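You operate a simulated robot arm through the tools that you are given. There is no shell and no other tool. Be economical: measure what you need, move in short steps, check, and stop when the job is done.

The job below is to be done with a simulated two-armed robot. You get a single attempt, and the scene is never put back.

TASK
On the top of the long white table, fold the blue towel in half.

Only the result counts: the job must be done as asked and must still hold three seconds after the hand-in. Knocking over, shifting, dropping, spilling or breaking anything else fails it. Flat cloth is picked up by pressing the open fingertips on it (5 to 10 N) and closing them slowly along it; thin cloth reads only 2 to 8 mm in the jaws.

THE ROBOT
Two 7-joint arms with two-finger parallel grippers on one trunk, on a base that drives. Base frame: it is fixed to the floor where the robot stands at the start and does not move with it; the origin is under the middle of the robot, x ahead of it, y to its left, z up. Units: mm, rad, N and s.
The left shoulder is at the start at [70, 163, 1020], the right one opposite. Places, roughly: top of the long white table [600, 700, 700]. Payload 3.43 kg a hand.
The tool frame of a hand sits at the grasp point between the pads (the TCP): z along the fingers, y along the line on which they close. The tips reach 34 mm beyond it. Largest opening 128 mm; finger width 24, thickness 12; the body of the gripper, 48 by 130 mm, starts 96 mm behind the TCP.
Orientation is told as [roll, pitch, yaw] about the base's x, y, z axes, in that order, counted from this pose: with the fingers straight down and closing along the base's y, the tool's x points along the base's -x, its y along +y and its z along -z.

THE INTERFACE
- The arms move only by the tool move_arm. It takes "left_steps", "right_steps" or both (then of equal length, played together; a hand with none holds still); each is a list of rows, each a list of 2 entries, a list of its own where there are three numbers: the shift along the base's x, y, z in units of 30 mm (1.0 is 30 mm), then the turn, a rotation vector about the base's x, y, z in units of 6 degrees (1.0 is 6 degrees). In form: [[[dx, dy, dz], [ax, ay, az]], ...]. A call has 1 to 10 rows; each row shifts and turns the commanded pose from where the row before left it. "left_gripper" and "right_gripper" are, for a hand that has rows, the gripper command, from -1 (fully open) to 1 (shut), values between in proportion, set as the call begins (left out, the last holds). A call with a number of a shift or a turn outside -1 to 1 is refused whole. A row lasts 0.2 s, in which the tool goes at most 50 mm and 0.15 rad; a call with a longer step from one row to the next is refused whole, and so is a gripper value outside its range. Where a pose cannot be reached the arm comes as near as it can. A force on the tool above 40 N (or 10 N above the force at the start of the call, whichever is more), or a blocked arm, ends the call early, and 0.2 s more pass. Each finger travels about 153 mm/s and halts on what it meets, pressing with about 21 N; the grip force reading is that of the motor and also rises with nothing between the fingers. The clock runs only during rows and for 0.2 s after the last one: add rows that do not move to give the fingers time. The reply holds the time, the measured pose of the TCP, the force on the tool along the base axes, the opening and the grip force, in the units named above and with some noise.
- Cameras (640 x 400 px; columns grow to the right, rows downward): "scene" is now at [134.3, -19.9, 1244.5]; the picture's right is [-0.24, -0.97, 0.00], its down [-0.58, 0.14, -0.80] and it looks along [0.78, -0.19, -0.60] (base axes); focal length 238 px, centre (320, 200). "left" rides on the left gripper at [-36, 0, -98] in its tool frame; the picture's right is [0.00, -1.00, 0.00], its down [0.97, 0.00, -0.24] and it looks along [0.24, 0.00, 0.97] (tool axes); focal length 218 px, centre (320, 200). "right" rides on the right gripper at [-36, 0, -98] in its tool frame; the picture's right is [0.00, -1.00, 0.00], its down [0.97, 0.00, -0.24] and it looks along [0.24, 0.00, 0.97] (tool axes); focal length 218 px, centre (320, 200). There is no depth. A picture from a camera that has moved, and an enlarged one, comes with that camera's place and axes in the base frame and with its lens.
- get_image(camera): a new picture of that camera. No time passes.
- move_column(by): slides the trunk up (or, below 0, down) by that many mm; the arms and the scene camera ride with it, the base frame stays. It gives what a move gives, with no picture.
- roll_base(legs): drives the robot by 1 to 6 legs, each [ahead, left, turn to the left] in mm, mm and rad, along the robot's own axes; the way and the turn of a leg run together, so that a leg with both is an arc; at most 1500 mm and 3.142 rad a leg. The arms and the cameras ride along, it lands a little off, and it stops where it bumps. It gives what a move gives.
- head_to(pan, tilt): turns the head with the scene camera to pan (to the left, within 1.501 rad either way) and tilt (down, from -0.506 to 1.204), counted from straight ahead of the robot. It gives what a move gives.
- inspect(camera, box): a new picture of the part [left, top, right, bottom] of that camera's present view, enlarged. No time passes.
- sign_off(): hands the job in; it is judged then, once.

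Work in short steps. Places have to be worked out from the pictures, the camera data and where the tool is seen: move nearer, look again, correct. Check each grasp and each placing, and mend what went wrong. You have 120 turns and 108 pictures in all, those below and enlarged ones among them. Open the grippers and draw the arms clear of the work before you hand the job in, unless the task says otherwise; then end with one line.

The tools are called after ">>>" as a command line: name --argument value ..., lists and objects as JSON in quotes. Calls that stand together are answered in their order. move_arm: Moves the arms, as the interface text tells. Its arguments: {"type":"object","properties":{"left_steps":{"type":"array"},"left_gripper":{"type":"number"},"right_steps":{"type":"array"},"right_gripper":{"type":"number"}},"required":[]} The other tools are called the same way: move_column (by) slides the trunk up or down; roll_base (legs) drives the base; head_to (pan, tilt) turns the head that bears the scene camera; get_image (camera) takes a picture; inspect (camera, box) takes an enlarged picture of a part of a camera's view; sign_off () hands the job in.

At the start:

```text
clock: 0.0
left_position: [669.4, 268.9, 933.3]
left_tcp_rot: [-0.002, 0.0, 0.001]
left_contact_force: [-0.5, 0.3, -0.6]
left_finger_gap: 127.9
left_finger_force: 0.0
right_position: [648.9, -316.0, 985.3]
right_tcp_rot: [0.0, 0.0, 0.0]
right_contact_force: [-0.2, 0.3, 0.3]
right_finger_gap: 127.9
right_finger_force: 0.1
trunk travel left (down, up): [-500.0, 440.0]
robot x, y, heading: [-1.4, 3.8, 0.003]
head pan, tilt: [-0.241, 0.642]
```

scene: 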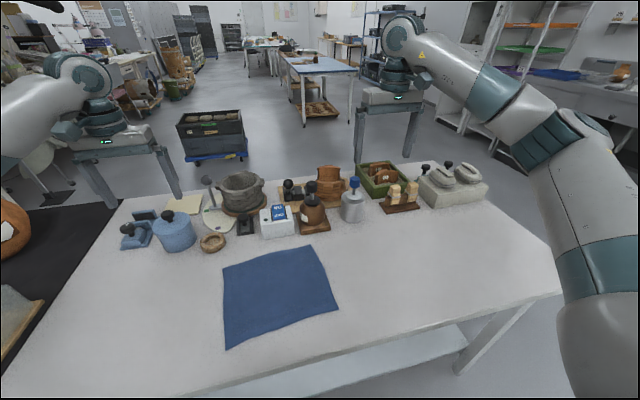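
right: 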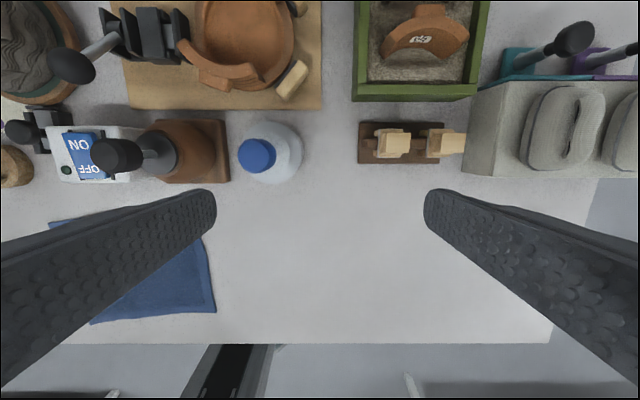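
left: 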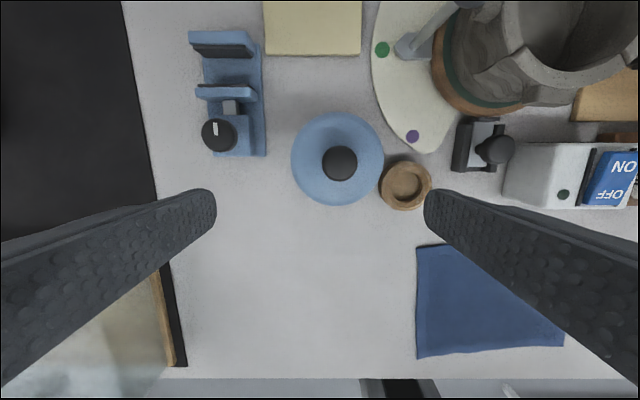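

The towel corners work out to about far-left (609,147), far-right (631,-106), near-right (417,-134) and near-left (391,121). The near corners are at the short end of the reach, so I back up about 100 mm first.

>>> roll_base --legs '[[-100, 0, 0]]'

>>> head_to --pan 0.0 --tilt 0.75

>>> get_image --camera "scene"

```text
clock: 1.1
left_position: [570.2, 269.1, 934.5]
left_tcp_rot: [0.001, 0.0, -0.002]
left_contact_force: [0.1, -0.6, -0.4]
left_finger_gap: 128.1
left_finger_force: 0.2
right_position: [548.4, -316.2, 984.1]
right_tcp_rot: [0.001, -0.001, -0.001]
right_contact_force: [-0.3, -0.5, 0.6]
right_finger_gap: 127.7
right_finger_force: 0.0
trunk travel left (down, up): [-500.0, 440.0]
robot x, y, heading: [-100.5, -1.4, -0.0]
head pan, tilt: [-0.241, 0.642]
```

```text
clock: 1.9
left_position: [571.5, 269.4, 933.3]
left_tcp_rot: [0.0, 0.001, 0.001]
left_contact_force: [-0.8, 0.4, 0.4]
left_finger_gap: 127.8
left_finger_force: 0.0
right_position: [550.0, -315.2, 983.1]
right_tcp_rot: [0.001, -0.001, -0.002]
right_contact_force: [0.2, -0.1, 0.9]
right_finger_gap: 127.8
right_finger_force: 0.0
trunk travel left (down, up): [-500.0, 440.0]
robot x, y, heading: [-100.7, -2.1, 0.001]
head pan, tilt: [0.0, 0.75]
```

```text
104 pictures are left
camera scene: at [33.6, 0.9, 1235.3], right [0.0, -1.0, 0.0], down [-0.68, 0.0, -0.73], along [0.73, 0.0, -0.68], focal length 238 px, centre (320, 200)
```

scene: 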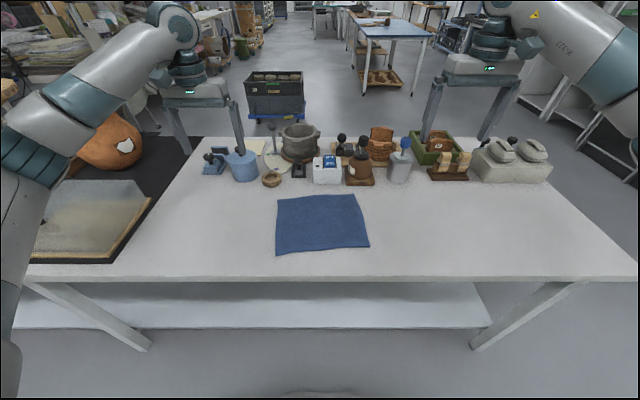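

I move both hands above the near corners at about z=850 and look with the wrist cameras.

>>> move_arm --left_steps '[[[-0.81, -0.83, -0.4], [0, 0, 0]], [[-0.81, -0.83, -0.4], [0, 0, 0]], [[-0.81, -0.83, -0.4], [0, 0, 0]], [[-0.81, -0.83, -0.4], [0, 0, 0]], [[-0.81, -0.83, -0.4], [0, 0, 0]], [[-0.81, -0.83, -0.4], [0, 0, 0]], [[-0.81, -0.83, -0.4], [0, 0, 0]]]' --right_steps '[[[-0.62, 0.98, -0.63], [0, 0, 0]], [[-0.62, 0.98, -0.63], [0, 0, 0]], [[-0.62, 0.98, -0.63], [0, 0, 0]], [[-0.62, 0.98, -0.63], [0, 0, 0]], [[-0.62, 0.98, -0.63], [0, 0, 0]], [[-0.62, 0.98, -0.63], [0, 0, 0]], [[-0.62, 0.98, -0.63], [0, 0, 0]]]' --left_gripper 0.2 --right_gripper 0.2

>>> get_image --camera "left"

>>> get_image --camera "right"

>>> get_image --camera "scene"

```text
clock: 3.5
left_position: [399.6, 95.4, 850.2]
left_tcp_rot: [0.0, -0.001, 0.0]
left_contact_force: [-0.6, -0.1, -0.2]
left_finger_gap: 51.1
left_finger_force: 0.1
right_position: [418.7, -110.3, 851.5]
right_tcp_rot: [-0.001, 0.0, -0.002]
right_contact_force: [0.4, -0.5, 0.1]
right_finger_gap: 51.6
right_finger_force: 0.0
trunk travel left (down, up): [-500.0, 440.0]
robot x, y, heading: [-100.6, -1.8, 0.003]
head pan, tilt: [0.0, 0.75]
```

```text
103 pictures are left
camera left: at [433.8, 95.0, 948.6], right [0.0, -1.0, 0.0], down [-0.97, 0.0, 0.24], along [-0.24, 0.0, -0.97], focal length 218 px, centre (320, 200)
```

left: 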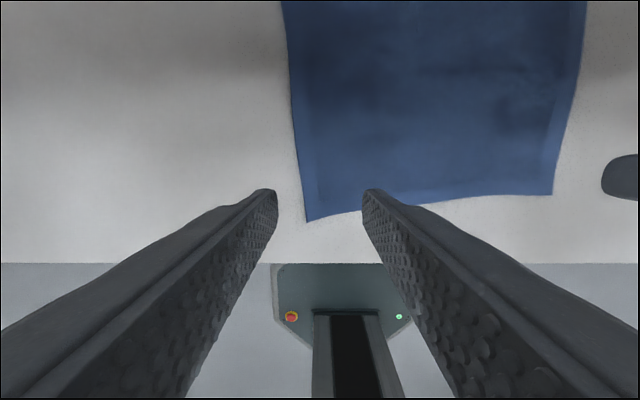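

```text
102 pictures are left
camera right: at [454.7, -109.2, 949.7], right [0.0, -1.0, 0.0], down [-0.97, 0.0, 0.24], along [-0.24, 0.0, -0.97], focal length 218 px, centre (320, 200)
```

right: 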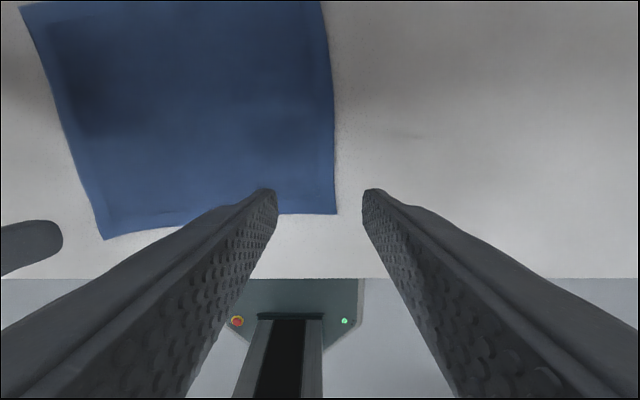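

```text
101 pictures are left
camera scene: at [33.3, 1.1, 1235.4], right [0.0, -1.0, 0.0], down [-0.68, 0.0, -0.73], along [0.73, 0.0, -0.68], focal length 238 px, centre (320, 200)
```

scene: 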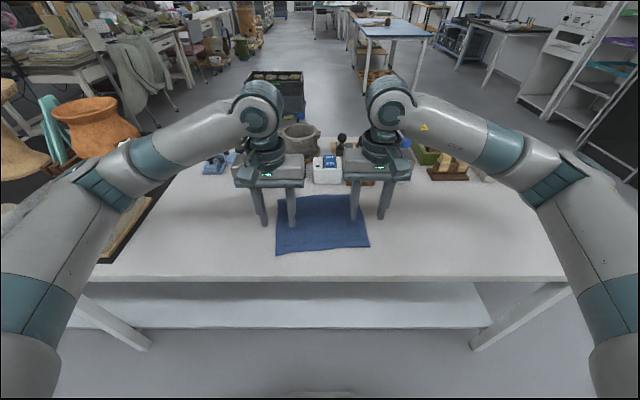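

Comparing the wrist and scene views, the surface is really near z≈740, not 690. That puts the near corners at about D(364,109) and C(392,-124). I align the hands with the edge (about 6° yaw) and come down to TCP z≈800.

>>> move_arm --left_steps '[[[-0.22, -0.47, -0.85], [0, 0, 0.5]], [[-0.22, -0.47, -0.85], [0, 0, 0.5]], [[0, 0, 0], [0, 0, 0]]]' --right_steps '[[[-0.23, 0.47, -0.85], [0, 0, 0.5]], [[-0.23, 0.47, -0.85], [0, 0, 0.5]], [[0, 0, 0], [0, 0, 0]]]'

>>> get_image --camera "left"

>>> get_image --camera "right"

>>> inspect --camera "scene" --box '[220, 170, 420, 295]'

```text
clock: 4.3
left_position: [385.7, 66.6, 799.9]
left_tcp_rot: [0.0, -0.001, 0.107]
left_contact_force: [0.0, -0.1, -0.5]
left_finger_gap: 51.1
left_finger_force: 0.1
right_position: [405.0, -81.5, 801.0]
right_tcp_rot: [-0.001, 0.0, 0.103]
right_contact_force: [0.6, 0.3, -0.7]
right_finger_gap: 51.5
right_finger_force: 0.0
trunk travel left (down, up): [-500.0, 440.0]
robot x, y, heading: [-99.1, -0.9, 0.001]
head pan, tilt: [0.0, 0.75]
```

```text
100 pictures are left
camera left: at [420.6, 69.9, 897.3], right [0.11, -0.99, 0.0], down [-0.97, -0.1, 0.24], along [-0.24, -0.03, -0.97], focal length 218 px, centre (320, 200)
```

left: 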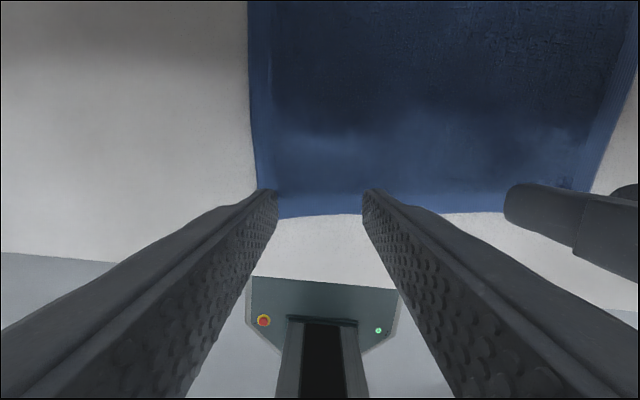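

```text
99 pictures are left
camera right: at [441.1, -77.0, 899.6], right [0.11, -0.99, 0.0], down [-0.97, -0.1, 0.24], along [-0.24, -0.03, -0.97], focal length 218 px, centre (320, 200)
```

right: 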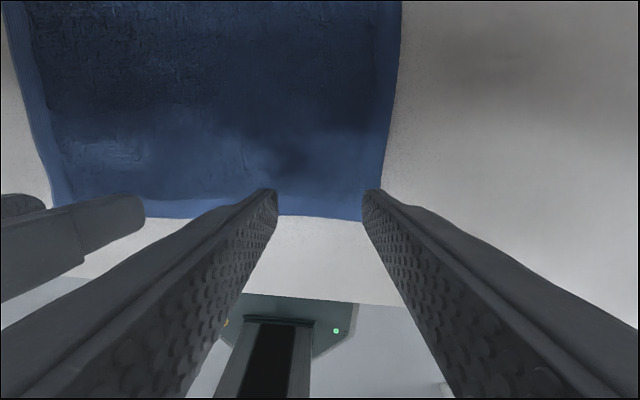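

```text
3.20 times, centred on (320, 232) of scene
camera zoom: at [33.0, 1.0, 1235.4], right [0.0, -1.0, 0.0], down [-0.68, 0.0, -0.73], along [0.73, 0.0, -0.68], focal length 762 px, centre (320, 96)
```

zoom: 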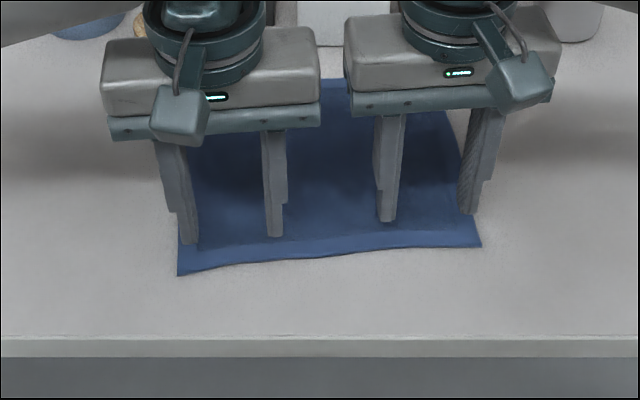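

Alignment looks right: the fingers sit just inside the near edge, with tips about 25 mm above the cloth. I come down slowly toward contact.

>>> move_arm --left_steps '[[[0, 0, -0.4], [0, 0, 0]], [[0, 0, -0.25], [0, 0, 0]], [[0, 0, 0], [0, 0, 0]]]' --right_steps '[[[0, 0, -0.4], [0, 0, 0]], [[0, 0, -0.25], [0, 0, 0]], [[0, 0, 0], [0, 0, 0]]]'

>>> inspect --camera "scene" --box '[220, 170, 420, 295]'

```text
clock: 5.1
left_position: [386.5, 66.8, 779.4]
left_tcp_rot: [-0.001, 0.002, 0.105]
left_contact_force: [-0.1, 0.8, 0.6]
left_finger_gap: 51.3
left_finger_force: 0.0
right_position: [406.0, -81.2, 781.7]
right_tcp_rot: [0.0, -0.001, 0.105]
right_contact_force: [-0.6, 0.4, 0.2]
right_finger_gap: 51.1
right_finger_force: 0.1
trunk travel left (down, up): [-500.0, 440.0]
robot x, y, heading: [-99.1, 3.9, -0.001]
head pan, tilt: [0.0, 0.75]
```

```text
3.20 times, centred on (320, 232) of scene
camera zoom: at [33.1, 1.0, 1235.3], right [0.0, -1.0, 0.0], down [-0.68, 0.0, -0.73], along [0.73, 0.0, -0.68], focal length 762 px, centre (320, 96)
```

zoom: 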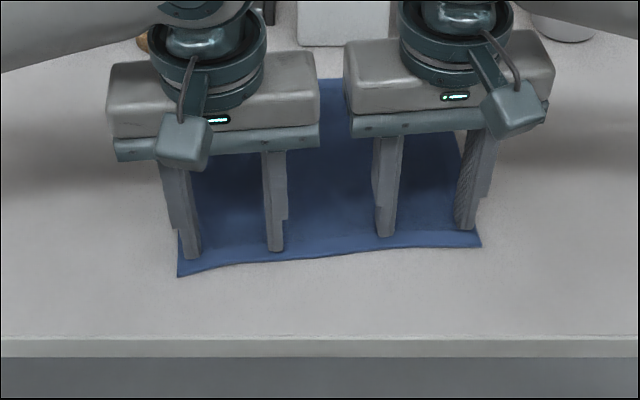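

No contact yet, so I continue down in 2 mm rows.

>>> move_arm --left_steps '[[[0, 0, -0.07], [0, 0, 0]], [[0, 0, -0.07], [0, 0, 0]], [[0, 0, -0.07], [0, 0, 0]], [[0, 0, 0], [0, 0, 0]]]' --right_steps '[[[0, 0, -0.07], [0, 0, 0]], [[0, 0, -0.07], [0, 0, 0]], [[0, 0, -0.07], [0, 0, 0]], [[0, 0, 0], [0, 0, 0]]]'

```text
clock: 6.1
left_position: [386.0, 67.0, 777.2]
left_tcp_rot: [0.0, -0.004, 0.106]
left_contact_force: [6.4, 1.1, 35.8]
left_finger_gap: 51.0
left_finger_force: 0.2
right_position: [405.5, -82.5, 777.6]
right_tcp_rot: [0.0, -0.002, 0.105]
right_contact_force: [3.5, 0.5, 11.5]
right_finger_gap: 51.4
right_finger_force: 0.0
trunk travel left (down, up): [-500.0, 440.0]
robot x, y, heading: [-102.8, -3.3, 0.002]
head pan, tilt: [0.0, 0.75]
```

Both hands are in contact near TCP z≈777. I ease the left to about 8 N and then close slowly on both.

>>> move_arm --left_steps '[[[0, 0, -0.0], [0, 0, 0]], [[0, 0, 0.08], [0, 0, 0]], [[0, 0, 0], [0, 0, 0]]]' --right_steps '[[[0, 0, 0], [0, 0, 0]], [[0, 0, 0.01], [0, 0, 0]], [[0, 0, 0], [0, 0, 0]]]'

```text
clock: 6.9
left_position: [385.0, 67.3, 776.9]
left_tcp_rot: [0.0, -0.002, 0.105]
left_contact_force: [7.1, -0.8, 28.2]
left_finger_gap: 51.3
left_finger_force: 0.1
right_position: [404.8, -82.5, 776.7]
right_tcp_rot: [0.0, -0.003, 0.106]
right_contact_force: [2.2, 0.0, 17.4]
right_finger_gap: 51.2
right_finger_force: 0.1
trunk travel left (down, up): [-500.0, 440.0]
robot x, y, heading: [-97.2, -0.7, 0.0]
head pan, tilt: [0.0, 0.75]
```

Still a bit high, so I raise both slightly.

>>> move_arm --left_steps '[[[0, 0, 0.07], [0, 0, 0]], [[0, 0, 0], [0, 0, 0]]]' --right_steps '[[[0, 0, 0.03], [0, 0, 0]], [[0, 0, 0], [0, 0, 0]]]'

```text
clock: 7.5
left_position: [386.8, 67.5, 776.3]
left_tcp_rot: [0.003, 0.001, 0.104]
left_contact_force: [0.0, -0.6, 8.0]
left_finger_gap: 51.2
left_finger_force: 0.0
right_position: [405.4, -82.1, 776.0]
right_tcp_rot: [0.001, -0.001, 0.106]
right_contact_force: [0.9, 0.0, 19.1]
right_finger_gap: 51.2
right_finger_force: 0.0
trunk travel left (down, up): [-500.0, 440.0]
robot x, y, heading: [-98.5, -0.8, -0.002]
head pan, tilt: [0.0, 0.75]
```

The left is at 8 N. I raise the right 1 mm more and start closing in small increments.

>>> move_arm --left_steps '[[[0, 0, 0], [0, 0, 0]]]' --right_steps '[[[0, 0, 0.04], [0, 0, 0]]]' --left_gripper 0.35 --right_gripper 0.3

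>>> move_arm --left_steps '[[[0, 0, 0], [0, 0, 0]]]' --right_steps '[[[0, 0, 0], [0, 0, 0]]]' --left_gripper 0.5 --right_gripper 0.5

>>> inspect --camera "scene" --box '[220, 170, 420, 295]'

```text
clock: 7.9
left_position: [386.3, 66.3, 777.8]
left_tcp_rot: [0.001, 0.0, 0.106]
left_contact_force: [-1.1, -0.7, 4.2]
left_finger_gap: 41.4
left_finger_force: 0.2
right_position: [403.7, -81.4, 777.1]
right_tcp_rot: [0.0, 0.0, 0.105]
right_contact_force: [0.3, 1.3, 11.0]
right_finger_gap: 43.7
right_finger_force: 0.1
trunk travel left (down, up): [-500.0, 440.0]
robot x, y, heading: [-100.4, -1.4, 0.0]
head pan, tilt: [0.0, 0.75]
```

```text
clock: 8.3
left_position: [385.8, 66.1, 778.6]
left_tcp_rot: [-0.001, 0.001, 0.105]
left_contact_force: [-0.9, -0.2, 4.2]
left_finger_gap: 31.9
left_finger_force: 0.0
right_position: [403.6, -82.4, 778.8]
right_tcp_rot: [0.0, -0.001, 0.105]
right_contact_force: [-1.5, 0.1, 7.8]
right_finger_gap: 31.2
right_finger_force: 0.1
trunk travel left (down, up): [-500.0, 440.0]
robot x, y, heading: [-100.3, 2.7, 0.005]
head pan, tilt: [0.0, 0.75]
```

```text
3.20 times, centred on (320, 232) of scene
camera zoom: at [32.0, 1.1, 1235.4], right [0.0, -1.0, 0.0], down [-0.68, 0.0, -0.73], along [0.73, 0.0, -0.68], focal length 762 px, centre (320, 96)
```

zoom: 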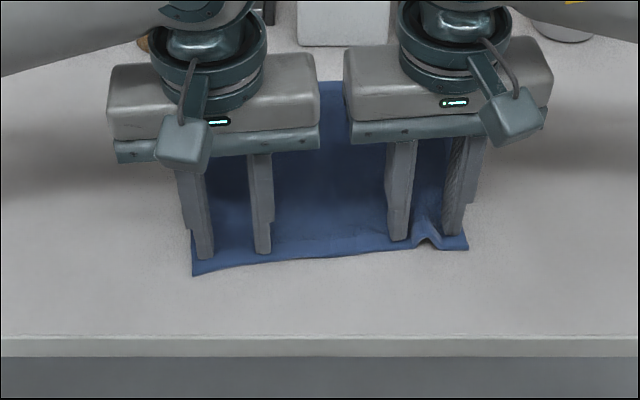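

The right ridge is forming. The left force is low at 4 N, so I press it slightly more and keep closing.

>>> move_arm --left_steps '[[[0, 0, -0.02], [0, 0, 0]]]' --right_steps '[[[0, 0, 0], [0, 0, 0]]]' --left_gripper 0.6 --right_gripper 0.65

>>> inspect --camera "scene" --box '[220, 170, 420, 295]'

```text
clock: 8.7
left_position: [386.3, 66.1, 778.0]
left_tcp_rot: [0.0, 0.0, 0.105]
left_contact_force: [-0.5, -0.1, 4.4]
left_finger_gap: 25.1
left_finger_force: 0.0
right_position: [404.3, -81.7, 776.9]
right_tcp_rot: [0.001, 0.0, 0.105]
right_contact_force: [0.4, -0.6, 7.1]
right_finger_gap: 21.5
right_finger_force: 0.0
trunk travel left (down, up): [-500.0, 440.0]
robot x, y, heading: [-96.5, 3.2, -0.003]
head pan, tilt: [0.0, 0.75]
```

```text
3.20 times, centred on (320, 232) of scene
camera zoom: at [32.2, 1.0, 1235.4], right [0.0, -1.0, 0.0], down [-0.68, 0.0, -0.73], along [0.73, 0.0, -0.68], focal length 762 px, centre (320, 96)
```

zoom: 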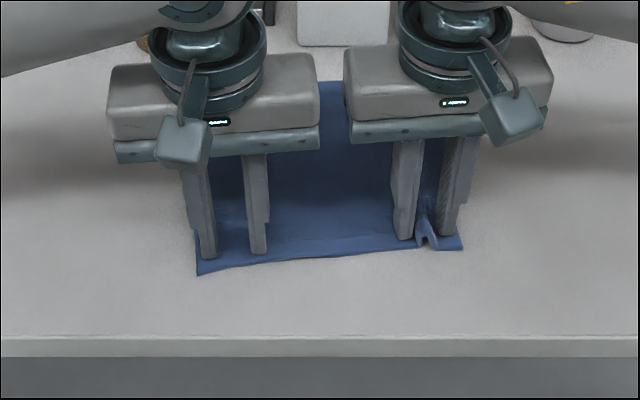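

Right is good. The left is sliding without buckling, so I press it further and continue closing.

>>> move_arm --left_steps '[[[0, 0, -0.03], [0, 0, 0]], [[0, 0, 0], [0, 0, 0]]]' --right_steps '[[[0, 0, 0], [0, 0, 0]], [[0, 0, 0], [0, 0, 0]]]' --left_gripper 0.62 --right_gripper 0.8

>>> move_arm --left_steps '[[[0, 0, 0], [0, 0, 0]]]' --right_steps '[[[0, 0, 0], [0, 0, 0]]]' --left_gripper 0.76 --right_gripper 0.9

>>> inspect --camera "scene" --box '[220, 170, 420, 295]'

```text
clock: 9.3
left_position: [385.8, 67.0, 777.1]
left_tcp_rot: [-0.001, -0.002, 0.108]
left_contact_force: [1.1, 2.6, 11.6]
left_finger_gap: 24.7
left_finger_force: 0.3
right_position: [404.1, -82.0, 777.7]
right_tcp_rot: [0.001, -0.001, 0.104]
right_contact_force: [0.8, 0.1, 4.0]
right_finger_gap: 12.3
right_finger_force: 0.1
trunk travel left (down, up): [-500.0, 440.0]
robot x, y, heading: [-97.8, 2.3, -0.001]
head pan, tilt: [0.0, 0.75]
```

```text
clock: 9.7
left_position: [386.5, 65.6, 776.3]
left_tcp_rot: [-0.002, -0.002, 0.105]
left_contact_force: [1.5, -3.5, 12.0]
left_finger_gap: 15.6
left_finger_force: 0.4
right_position: [404.5, -81.5, 777.2]
right_tcp_rot: [0.001, -0.001, 0.106]
right_contact_force: [1.2, 2.1, 3.5]
right_finger_gap: 8.7
right_finger_force: 1.2
trunk travel left (down, up): [-500.0, 440.0]
robot x, y, heading: [-99.6, 0.4, 0.002]
head pan, tilt: [0.0, 0.75]
```

```text
3.20 times, centred on (320, 232) of scene
camera zoom: at [32.0, 0.7, 1235.5], right [0.0, -1.0, 0.0], down [-0.68, 0.0, -0.73], along [0.73, 0.0, -0.68], focal length 762 px, centre (320, 96)
```

zoom: 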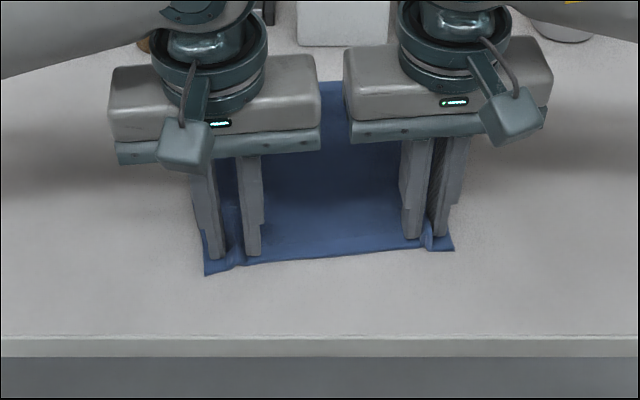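

The left ridge has formed too. I close both fully.

>>> move_arm --left_steps '[[[0, 0, 0], [0, 0, 0]]]' --right_steps '[[[0, 0, 0], [0, 0, 0]]]' --left_gripper 0.88 --right_gripper 1.0

>>> move_arm --left_steps '[[[0, 0, 0], [0, 0, 0]], [[0, 0, 0], [0, 0, 0]]]' --right_steps '[[[0, 0, 0], [0, 0, 0]], [[0, 0, 0], [0, 0, 0]]]' --left_gripper 1.0 --right_gripper 1.0

>>> inspect --camera "scene" --box '[220, 170, 420, 295]'

```text
clock: 10.1
left_position: [386.3, 65.0, 776.9]
left_tcp_rot: [-0.002, -0.002, 0.102]
left_contact_force: [1.1, -5.9, 13.1]
left_finger_gap: 10.5
left_finger_force: 3.2
right_position: [404.5, -80.3, 778.4]
right_tcp_rot: [0.002, -0.001, 0.107]
right_contact_force: [-0.3, 7.3, 3.9]
right_finger_gap: 4.6
right_finger_force: 21.2
trunk travel left (down, up): [-500.0, 440.0]
robot x, y, heading: [-98.9, -0.8, 0.001]
head pan, tilt: [0.0, 0.75]
```

```text
clock: 10.7
left_position: [386.1, 65.0, 777.6]
left_tcp_rot: [-0.001, -0.002, 0.105]
left_contact_force: [2.3, -15.4, 13.4]
left_finger_gap: 4.1
left_finger_force: 20.8
right_position: [403.6, -81.1, 778.0]
right_tcp_rot: [0.001, -0.002, 0.107]
right_contact_force: [-1.3, 14.0, 3.6]
right_finger_gap: 5.1
right_finger_force: 20.9
trunk travel left (down, up): [-500.0, 440.0]
robot x, y, heading: [-98.8, 2.4, -0.004]
head pan, tilt: [0.0, 0.75]
```

```text
3.20 times, centred on (320, 232) of scene
camera zoom: at [31.9, 0.8, 1235.5], right [0.0, -1.0, 0.0], down [-0.68, 0.0, -0.73], along [0.73, 0.0, -0.68], focal length 762 px, centre (320, 96)
```

zoom: 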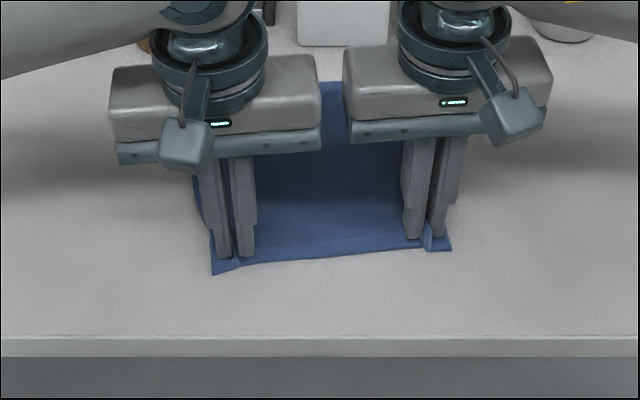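

Both corners are gripped at 4–5 mm, with cloth tension of about 15 N between the hands. I ease that slightly and lift.

>>> move_arm --left_steps '[[[0, -0.05, 0.15], [0, 0, 0]], [[0, 0, 0.4], [0, 0, 0]], [[0.1, 0, 0.5], [0, 0, 0]], [[0.1, 0, 0.5], [0, 0, 0]], [[0, 0, 0], [0, 0, 0]]]' --right_steps '[[[0, 0.05, 0.15], [0, 0, 0]], [[0, 0, 0.4], [0, 0, 0]], [[0.1, 0, 0.5], [0, 0, 0]], [[0.1, 0, 0.5], [0, 0, 0]], [[0, 0, 0], [0, 0, 0]]]'

>>> inspect --camera "scene" --box '[220, 170, 420, 295]'

```text
clock: 11.9
left_position: [392.4, 65.1, 822.9]
left_tcp_rot: [0.0, -0.001, 0.106]
left_contact_force: [2.4, -10.2, -0.1]
left_finger_gap: 4.1
left_finger_force: 20.8
right_position: [410.5, -80.2, 823.8]
right_tcp_rot: [-0.001, -0.001, 0.105]
right_contact_force: [-1.2, 10.8, -1.1]
right_finger_gap: 5.0
right_finger_force: 21.2
trunk travel left (down, up): [-500.0, 440.0]
robot x, y, heading: [-101.7, 0.9, 0.006]
head pan, tilt: [0.0, 0.75]
```

```text
3.20 times, centred on (320, 232) of scene
camera zoom: at [33.5, 1.0, 1235.3], right [0.0, -1.0, 0.0], down [-0.68, 0.0, -0.73], along [0.73, 0.0, -0.68], focal length 762 px, centre (320, 96)
```

zoom: 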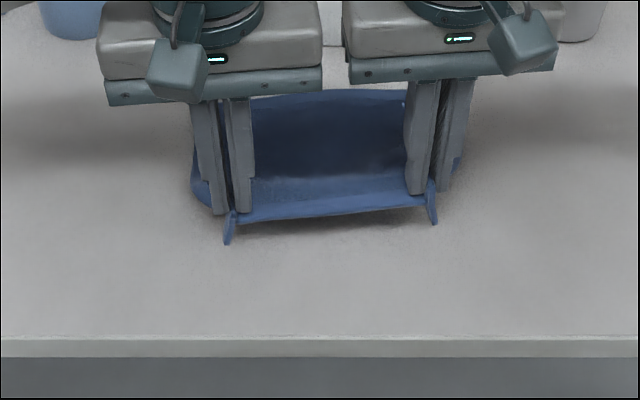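

The lift is clean and the cloth is held on both sides. I carry the edge over a low arc about 160 mm forward and 20 mm left, to the far edge.

>>> move_arm --left_steps '[[[0.67, 0.08, 0.45], [0, 0, 0]], [[0.83, 0.1, 0.4], [0, 0, 0]], [[0.9, 0.1, 0.1], [0, 0, 0]], [[0.9, 0.1, 0], [0, 0, 0]], [[0.83, 0.1, -0.3], [0, 0, 0]], [[0.67, 0.1, -0.5], [0, 0, 0]], [[0.4, 0.1, -0.6], [0, 0, 0]], [[0, 0, 0], [0, 0, 0]]]' --right_steps '[[[0.67, 0.08, 0.45], [0, 0, 0]], [[0.83, 0.1, 0.4], [0, 0, 0]], [[0.9, 0.1, 0.1], [0, 0, 0]], [[0.9, 0.1, 0], [0, 0, 0]], [[0.83, 0.1, -0.3], [0, 0, 0]], [[0.67, 0.1, -0.5], [0, 0, 0]], [[0.4, 0.1, -0.6], [0, 0, 0]], [[0, 0, 0], [0, 0, 0]]]'

>>> inspect --camera "scene" --box '[220, 140, 420, 265]'

>>> get_image --camera "left"

>>> get_image --camera "right"

```text
clock: 13.7
left_position: [548.7, 84.8, 809.2]
left_tcp_rot: [0.0, 0.0, 0.104]
left_contact_force: [0.4, -12.0, -0.1]
left_finger_gap: 3.8
left_finger_force: 21.5
right_position: [566.6, -59.9, 810.4]
right_tcp_rot: [0.0, -0.001, 0.105]
right_contact_force: [-2.2, 10.4, -0.2]
right_finger_gap: 5.0
right_finger_force: 20.9
trunk travel left (down, up): [-500.0, 440.0]
robot x, y, heading: [-101.0, -1.2, -0.0]
head pan, tilt: [0.0, 0.75]
```

```text
3.20 times, centred on (320, 202) of scene
camera zoom: at [32.7, 0.9, 1235.4], right [0.0, -1.0, 0.0], down [-0.68, 0.0, -0.73], along [0.73, 0.0, -0.68], focal length 762 px, centre (320, 192)
```

zoom: 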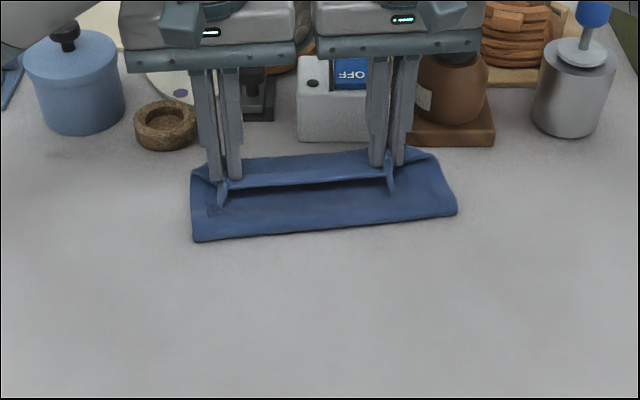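

```text
90 pictures are left
camera left: at [583.0, 88.8, 907.7], right [0.1, -0.99, 0.0], down [-0.97, -0.1, 0.24], along [-0.24, -0.03, -0.97], focal length 218 px, centre (320, 200)
```

left: 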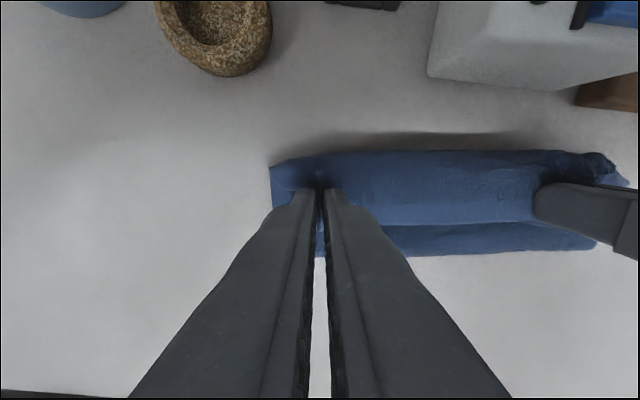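

```text
89 pictures are left
camera right: at [602.9, -55.7, 907.4], right [0.11, -0.99, 0.0], down [-0.97, -0.1, 0.24], along [-0.24, -0.03, -0.97], focal length 218 px, centre (320, 200)
```

right: 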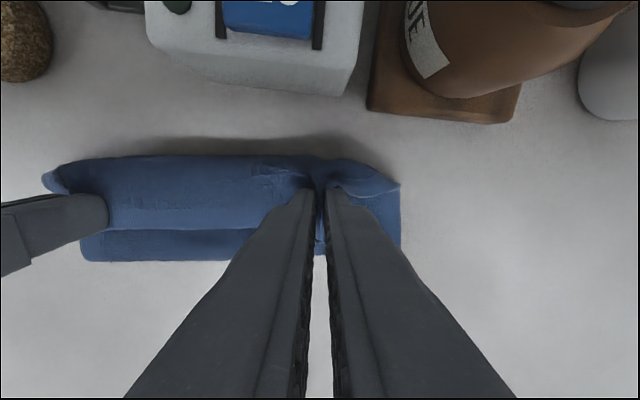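

As expected, the edge sits on the robot side of the fingers, and the front fold has been pulled about 25 mm too far forward. I move the hands back and down a little to give slack and see how the fold line settles.

>>> move_arm --left_steps '[[[-0.5, -0.03, 0.1], [0, 0, 0]], [[-0.5, -0.03, 0], [0, 0, 0]], [[-0.3, 0, -0.2], [0, 0, 0]], [[0, 0, 0], [0, 0, 0]]]' --right_steps '[[[-0.5, -0.03, 0.1], [0, 0, 0]], [[-0.5, -0.03, 0], [0, 0, 0]], [[-0.3, 0, -0.2], [0, 0, 0]], [[0, 0, 0], [0, 0, 0]]]'

>>> inspect --camera "scene" --box '[220, 140, 420, 265]'

>>> get_image --camera "left"

```text
clock: 14.7
left_position: [510.8, 83.6, 806.4]
left_tcp_rot: [0.002, 0.001, 0.107]
left_contact_force: [1.0, -10.9, -0.4]
left_finger_gap: 4.2
left_finger_force: 21.0
right_position: [528.6, -61.1, 806.7]
right_tcp_rot: [0.0, 0.0, 0.105]
right_contact_force: [-1.3, 11.6, -0.5]
right_finger_gap: 4.9
right_finger_force: 20.5
trunk travel left (down, up): [-500.0, 440.0]
robot x, y, heading: [-99.4, 0.7, -0.0]
head pan, tilt: [0.0, 0.75]
```

```text
3.20 times, centred on (320, 202) of scene
camera zoom: at [33.3, 1.0, 1235.3], right [0.0, -1.0, 0.0], down [-0.68, 0.0, -0.73], along [0.73, 0.0, -0.68], focal length 762 px, centre (320, 192)
```

zoom: 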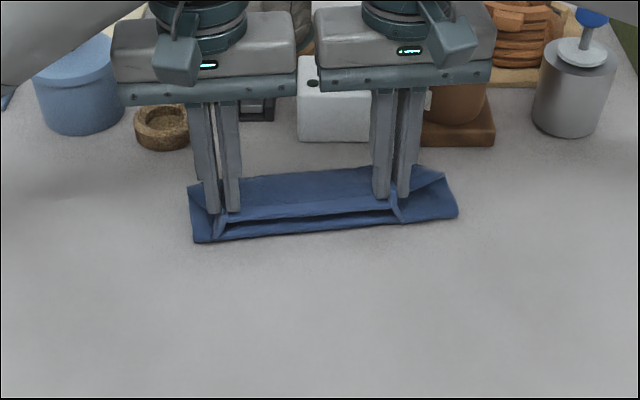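

```text
87 pictures are left
camera left: at [544.5, 87.3, 904.7], right [0.11, -0.99, 0.0], down [-0.97, -0.1, 0.24], along [-0.24, -0.03, -0.97], focal length 218 px, centre (320, 200)
```

left: 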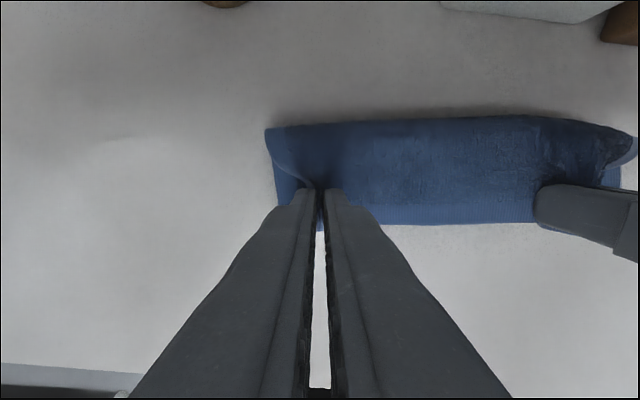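

The fold line stayed near x≈500. I unroll the fold partway so it re-lays, then check where the bottom layer is.

>>> move_arm --left_steps '[[[-0.3, -0.03, 0.8], [0, 0, 0]], [[-0.8, -0.1, 0.4], [0, 0, 0]], [[-0.9, -0.1, -0.1], [0, 0, 0]], [[-0.9, -0.1, -0.5], [0, 0, 0]], [[-0.5, -0.1, -0.5], [0, 0, 0]], [[0, 0, 0], [0, 0, 0]]]' --right_steps '[[[-0.3, -0.03, 0.8], [0, 0, 0]], [[-0.8, -0.1, 0.4], [0, 0, 0]], [[-0.9, -0.1, -0.1], [0, 0, 0]], [[-0.9, -0.1, -0.5], [0, 0, 0]], [[-0.5, -0.1, -0.5], [0, 0, 0]], [[0, 0, 0], [0, 0, 0]]]'

>>> inspect --camera "scene" --box '[220, 140, 420, 265]'

>>> get_image --camera "left"

```text
clock: 16.1
left_position: [407.0, 71.1, 809.4]
left_tcp_rot: [-0.002, -0.001, 0.107]
left_contact_force: [1.6, -11.4, -0.3]
left_finger_gap: 4.4
left_finger_force: 20.8
right_position: [426.8, -74.6, 810.1]
right_tcp_rot: [0.001, 0.002, 0.106]
right_contact_force: [-1.9, 11.1, 0.0]
right_finger_gap: 5.3
right_finger_force: 22.0
trunk travel left (down, up): [-500.0, 440.0]
robot x, y, heading: [-96.2, -0.2, 0.001]
head pan, tilt: [0.0, 0.75]
```

```text
3.20 times, centred on (320, 202) of scene
camera zoom: at [33.2, 1.1, 1235.4], right [0.0, -1.0, 0.0], down [-0.68, 0.0, -0.73], along [0.73, 0.0, -0.68], focal length 762 px, centre (320, 192)
```

zoom: 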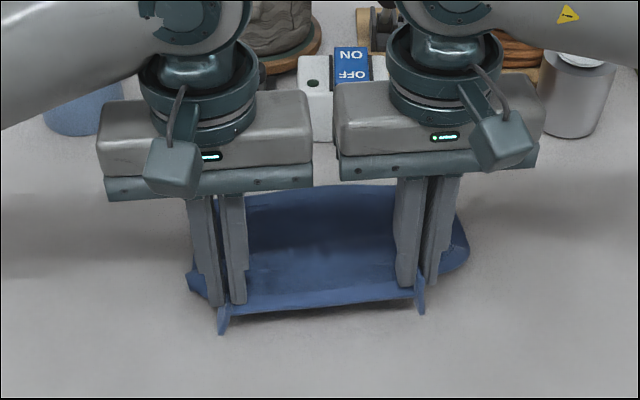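

```text
85 pictures are left
camera left: at [441.8, 74.7, 907.6], right [0.11, -0.99, 0.0], down [-0.97, -0.1, 0.24], along [-0.24, -0.03, -0.97], focal length 218 px, centre (320, 200)
```

left: 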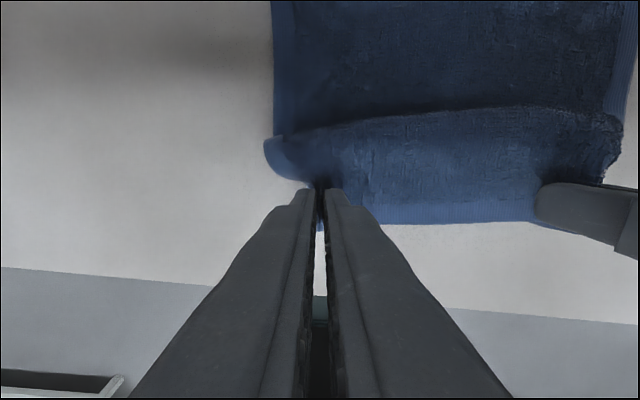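

The bottom layer is back flat with its far edge at x≈567–578. I re-lay with a lower, shorter arc and tilt the fingers back toward the robot about 30°, so the gripped strip starts to flip over.

>>> move_arm --left_steps '[[[0.95, 0.1, 0.6], [0, 0.83, 0]], [[0.95, 0.1, 0.33], [0, 0.83, 0]], [[0.92, 0.1, -0.15], [0, 0.83, 0]], [[0.82, 0.1, -0.45], [0, 0.83, 0]], [[0.55, 0.07, -0.5], [0, 0.83, 0]], [[0.35, 0.03, -0.4], [0, 0.83, 0]], [[0, 0, 0], [0, 0, 0]]]' --right_steps '[[[0.95, 0.1, 0.6], [0, 0.83, 0]], [[0.95, 0.1, 0.33], [0, 0.83, 0]], [[0.92, 0.1, -0.15], [0, 0.83, 0]], [[0.82, 0.1, -0.45], [0, 0.83, 0]], [[0.55, 0.07, -0.5], [0, 0.83, 0]], [[0.35, 0.03, -0.4], [0, 0.83, 0]], [[0, 0, 0], [0, 0, 0]]]'

>>> inspect --camera "scene" --box '[220, 140, 420, 265]'

>>> get_image --camera "left"

>>> get_image --camera "right"

```text
clock: 17.7
left_position: [543.6, 86.0, 792.6]
left_tcp_rot: [0.06, 0.519, 0.121]
left_contact_force: [2.1, -9.3, -0.3]
left_finger_gap: 4.3
left_finger_force: 21.5
right_position: [562.2, -58.9, 792.2]
right_tcp_rot: [0.062, 0.517, 0.124]
right_contact_force: [-2.3, 9.2, -0.4]
right_finger_gap: 5.0
right_finger_force: 21.3
trunk travel left (down, up): [-500.0, 440.0]
robot x, y, heading: [-96.4, 1.9, 0.004]
head pan, tilt: [0.0, 0.75]
```

```text
3.20 times, centred on (320, 202) of scene
camera zoom: at [32.7, 0.8, 1235.4], right [0.0, -1.0, 0.0], down [-0.68, 0.0, -0.73], along [0.73, 0.0, -0.68], focal length 762 px, centre (320, 192)
```

zoom: 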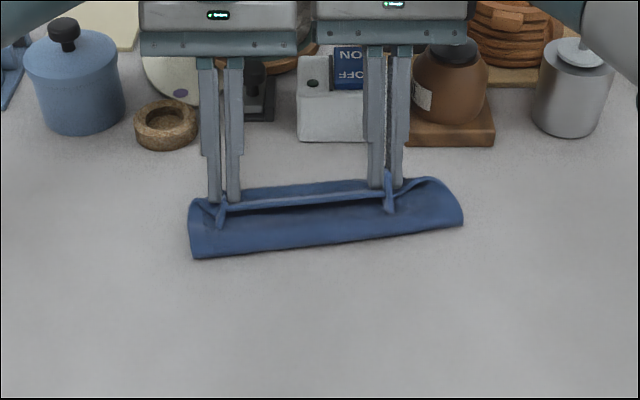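

```text
83 pictures are left
camera left: at [621.7, 89.3, 860.5], right [0.09, -0.99, -0.05], down [-0.72, -0.1, 0.69], along [-0.69, -0.03, -0.72], focal length 218 px, centre (320, 200)
```

left: 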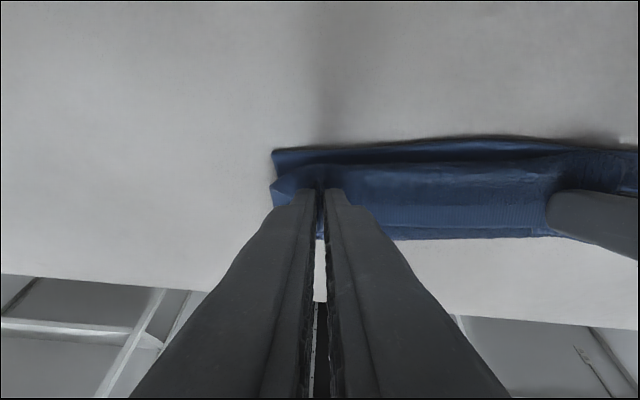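

```text
82 pictures are left
camera right: at [641.8, -54.4, 860.0], right [0.09, -0.99, -0.05], down [-0.72, -0.1, 0.69], along [-0.69, -0.03, -0.72], focal length 218 px, centre (320, 200)
```

right: 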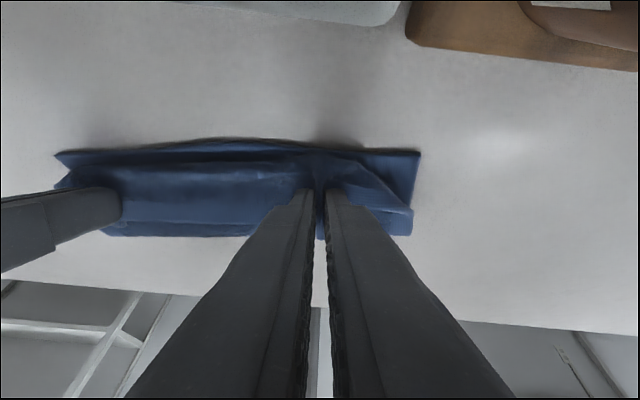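

The left fold line is about right (≈470), but the right is about 20–25 mm too far forward. I back both off upward, right more, and come down again shorter on the right.

>>> move_arm --left_steps '[[[-0.5, 0, 0.5], [0, 0, 0]], [[-0.7, 0, 0.3], [0, 0, 0]], [[0, 0, 0], [0, 0, 0]], [[0.5, 0, -0.3], [0, 0, 0]], [[0.5, 0, -0.5], [0, 0, 0]], [[0, 0, 0], [0, 0, 0]]]' --right_steps '[[[-0.8, 0, 0.6], [0, 0, 0]], [[-1.0, 0, 0.3], [0, 0, 0]], [[-0.5, 0, 0], [0, 0, 0]], [[0.7, 0, -0.3], [0, 0, 0]], [[0.7, 0, -0.6], [0, 0, 0]], [[0, 0, 0], [0, 0, 0]]]'

>>> inspect --camera "scene" --box '[220, 140, 420, 265]'

>>> get_image --camera "right"

```text
clock: 19.1
left_position: [537.7, 85.5, 791.9]
left_tcp_rot: [0.06, 0.519, 0.12]
left_contact_force: [0.4, -8.1, 0.4]
left_finger_gap: 4.1
left_finger_force: 21.0
right_position: [536.0, -59.3, 794.0]
right_tcp_rot: [0.062, 0.517, 0.12]
right_contact_force: [-0.2, 8.1, 1.6]
right_finger_gap: 4.9
right_finger_force: 20.8
trunk travel left (down, up): [-500.0, 440.0]
robot x, y, heading: [-97.7, 1.6, 0.003]
head pan, tilt: [0.0, 0.75]
```

```text
3.20 times, centred on (320, 202) of scene
camera zoom: at [32.6, 0.9, 1235.5], right [0.0, -1.0, 0.0], down [-0.68, 0.0, -0.73], along [0.73, 0.0, -0.68], focal length 762 px, centre (320, 192)
```

zoom: 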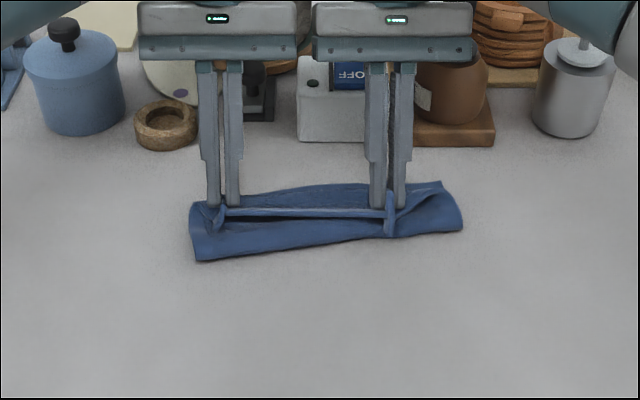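

```text
80 pictures are left
camera right: at [615.2, -54.8, 860.1], right [0.09, -0.99, -0.05], down [-0.72, -0.1, 0.69], along [-0.69, -0.03, -0.72], focal length 218 px, centre (320, 200)
```

right: 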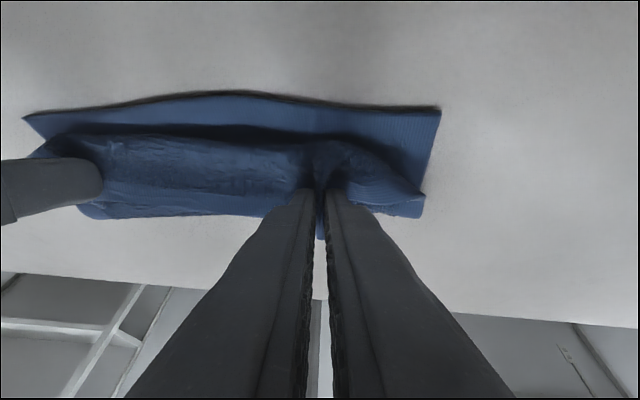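

Re-measured, the towel is about 198 mm deep and its far edge is now at A(546,121), B(575,-117). The fold line should therefore be at x≈447 on the left and 477 on the right, and it is about 20 mm forward of that. I unroll further and re-lay shorter.

>>> move_arm --left_steps '[[[-0.83, 0, 0.67], [0, 0, 0]], [[-1.0, 0, 0.27], [0, 0, 0]], [[-0.8, 0, 0], [0, 0, 0]], [[0, 0, 0], [0, 0, 0]], [[0.67, 0, -0.17], [0, 0, 0]], [[0.67, 0, -0.4], [0, 0, 0]], [[0.35, 0, -0.4], [0, 0, 0]], [[0, 0, 0], [0, 0, 0]]]' --right_steps '[[[-0.83, 0, 0.67], [0, 0, 0]], [[-1.0, 0, 0.27], [0, 0, 0]], [[-0.7, 0, 0], [0, 0, 0]], [[0, 0, 0], [0, 0, 0]], [[0.83, 0, -0.17], [0, 0, 0]], [[0.83, 0, -0.4], [0, 0, 0]], [[0.7, 0, -0.4], [0, 0, 0]], [[0, 0, 0], [0, 0, 0]]]'

>>> inspect --camera "scene" --box '[220, 140, 420, 265]'

>>> get_image --camera "right"

>>> get_image --camera "left"

```text
clock: 20.9
left_position: [510.1, 84.2, 790.4]
left_tcp_rot: [0.061, 0.52, 0.12]
left_contact_force: [1.5, -9.8, -0.4]
left_finger_gap: 3.9
left_finger_force: 21.0
right_position: [530.1, -59.9, 792.3]
right_tcp_rot: [0.061, 0.518, 0.122]
right_contact_force: [-2.5, 9.2, 0.5]
right_finger_gap: 4.8
right_finger_force: 21.6
trunk travel left (down, up): [-500.0, 440.0]
robot x, y, heading: [-99.1, -2.4, 0.002]
head pan, tilt: [0.0, 0.75]
```

```text
3.20 times, centred on (320, 202) of scene
camera zoom: at [32.8, 0.8, 1235.4], right [0.0, -1.0, 0.0], down [-0.68, 0.0, -0.73], along [0.73, 0.0, -0.68], focal length 762 px, centre (320, 192)
```

zoom: 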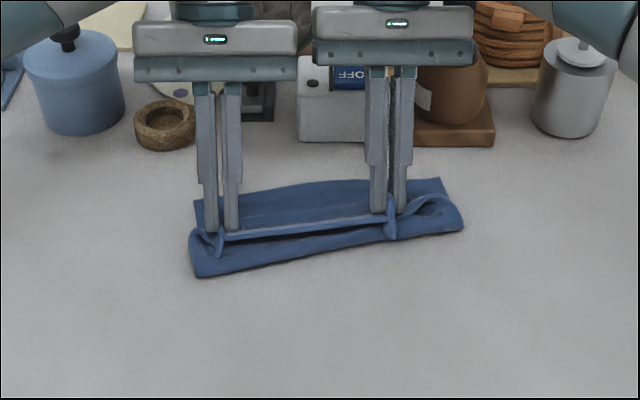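

```text
78 pictures are left
camera right: at [610.3, -54.9, 859.6], right [0.09, -0.99, -0.05], down [-0.72, -0.1, 0.69], along [-0.69, -0.03, -0.72], focal length 218 px, centre (320, 200)
```

right: 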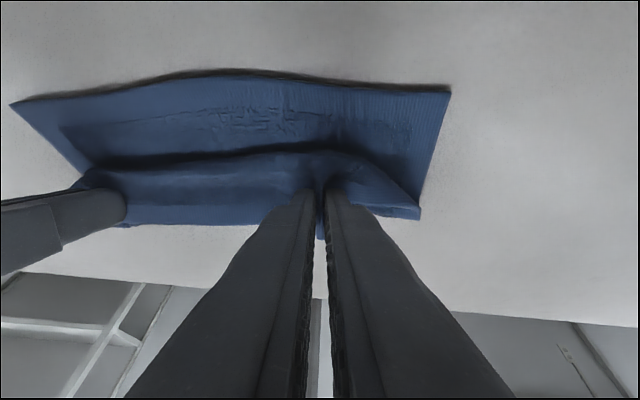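

```text
77 pictures are left
camera left: at [588.0, 88.6, 858.6], right [0.09, -0.99, -0.05], down [-0.72, -0.1, 0.69], along [-0.69, -0.03, -0.72], focal length 218 px, centre (320, 200)
```

left: 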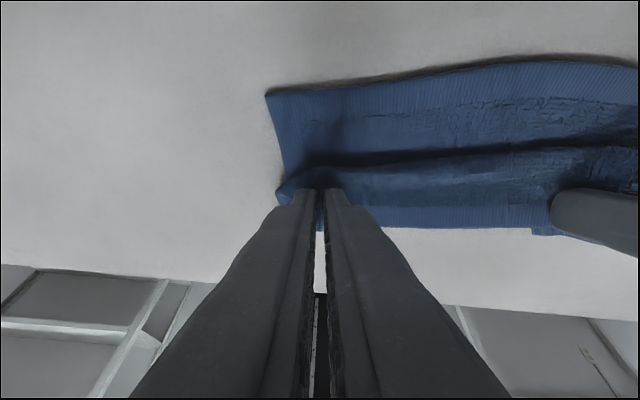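

The left fold (≈450) is right on target, but the right (≈500) should be ≈482. I unroll the right side further and bring it back shorter, with a small matching retreat on the left.

>>> move_arm --left_steps '[[[-0.5, 0, 0.5], [0, 0, 0]], [[-0.7, 0, 0.2], [0, 0, 0]], [[-0.3, 0, 0], [0, 0, 0]], [[0, 0, 0], [0, 0, 0]], [[0, 0, 0], [0, 0, 0]], [[0.5, 0, 0], [0, 0, 0]], [[0.6, 0, -0.3], [0, 0, 0]], [[0.4, 0, -0.4], [0, 0, 0]], [[0, 0, 0], [0, 0, 0]]]' --right_steps '[[[-0.8, 0, 0.6], [0, 0, 0]], [[-1.0, 0, 0.2], [0, 0, 0]], [[-1.0, 0, 0], [0, 0, 0]], [[-0.6, 0, -0.2], [0, 0, 0]], [[0, 0, 0], [0, 0, 0]], [[0.9, 0, 0], [0, 0, 0]], [[0.9, 0, -0.3], [0, 0, 0]], [[0.9, 0, -0.3], [0, 0, 0]], [[0, 0, 0], [0, 0, 0]]]'

>>> inspect --camera "scene" --box '[220, 140, 420, 265]'

>>> get_image --camera "right"

```text
clock: 22.9
left_position: [510.0, 85.2, 791.7]
left_tcp_rot: [0.062, 0.518, 0.123]
left_contact_force: [0.4, -7.3, 0.3]
left_finger_gap: 4.0
left_finger_force: 21.0
right_position: [509.4, -58.7, 792.8]
right_tcp_rot: [0.06, 0.518, 0.121]
right_contact_force: [0.4, 7.0, -0.4]
right_finger_gap: 5.0
right_finger_force: 21.1
trunk travel left (down, up): [-500.0, 440.0]
robot x, y, heading: [-100.7, 1.9, 0.002]
head pan, tilt: [0.0, 0.75]
```

```text
3.20 times, centred on (320, 202) of scene
camera zoom: at [32.7, 0.8, 1235.4], right [0.0, -1.0, 0.0], down [-0.68, 0.0, -0.73], along [0.73, 0.0, -0.68], focal length 762 px, centre (320, 192)
```

zoom: 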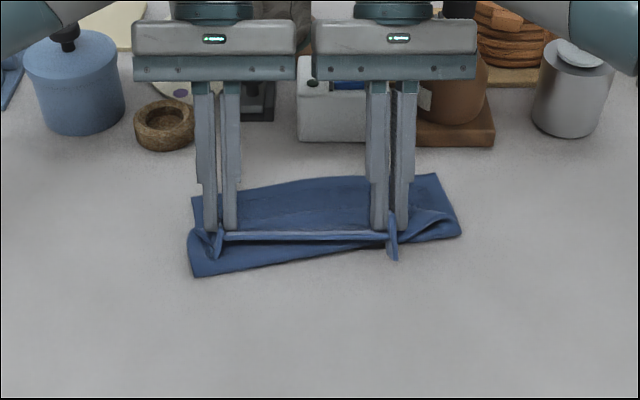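

```text
75 pictures are left
camera right: at [589.0, -54.6, 859.7], right [0.09, -0.99, -0.05], down [-0.72, -0.1, 0.69], along [-0.69, -0.03, -0.72], focal length 218 px, centre (320, 200)
```

right: 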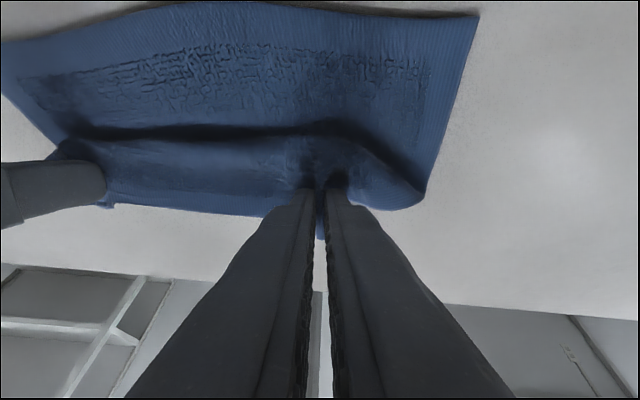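

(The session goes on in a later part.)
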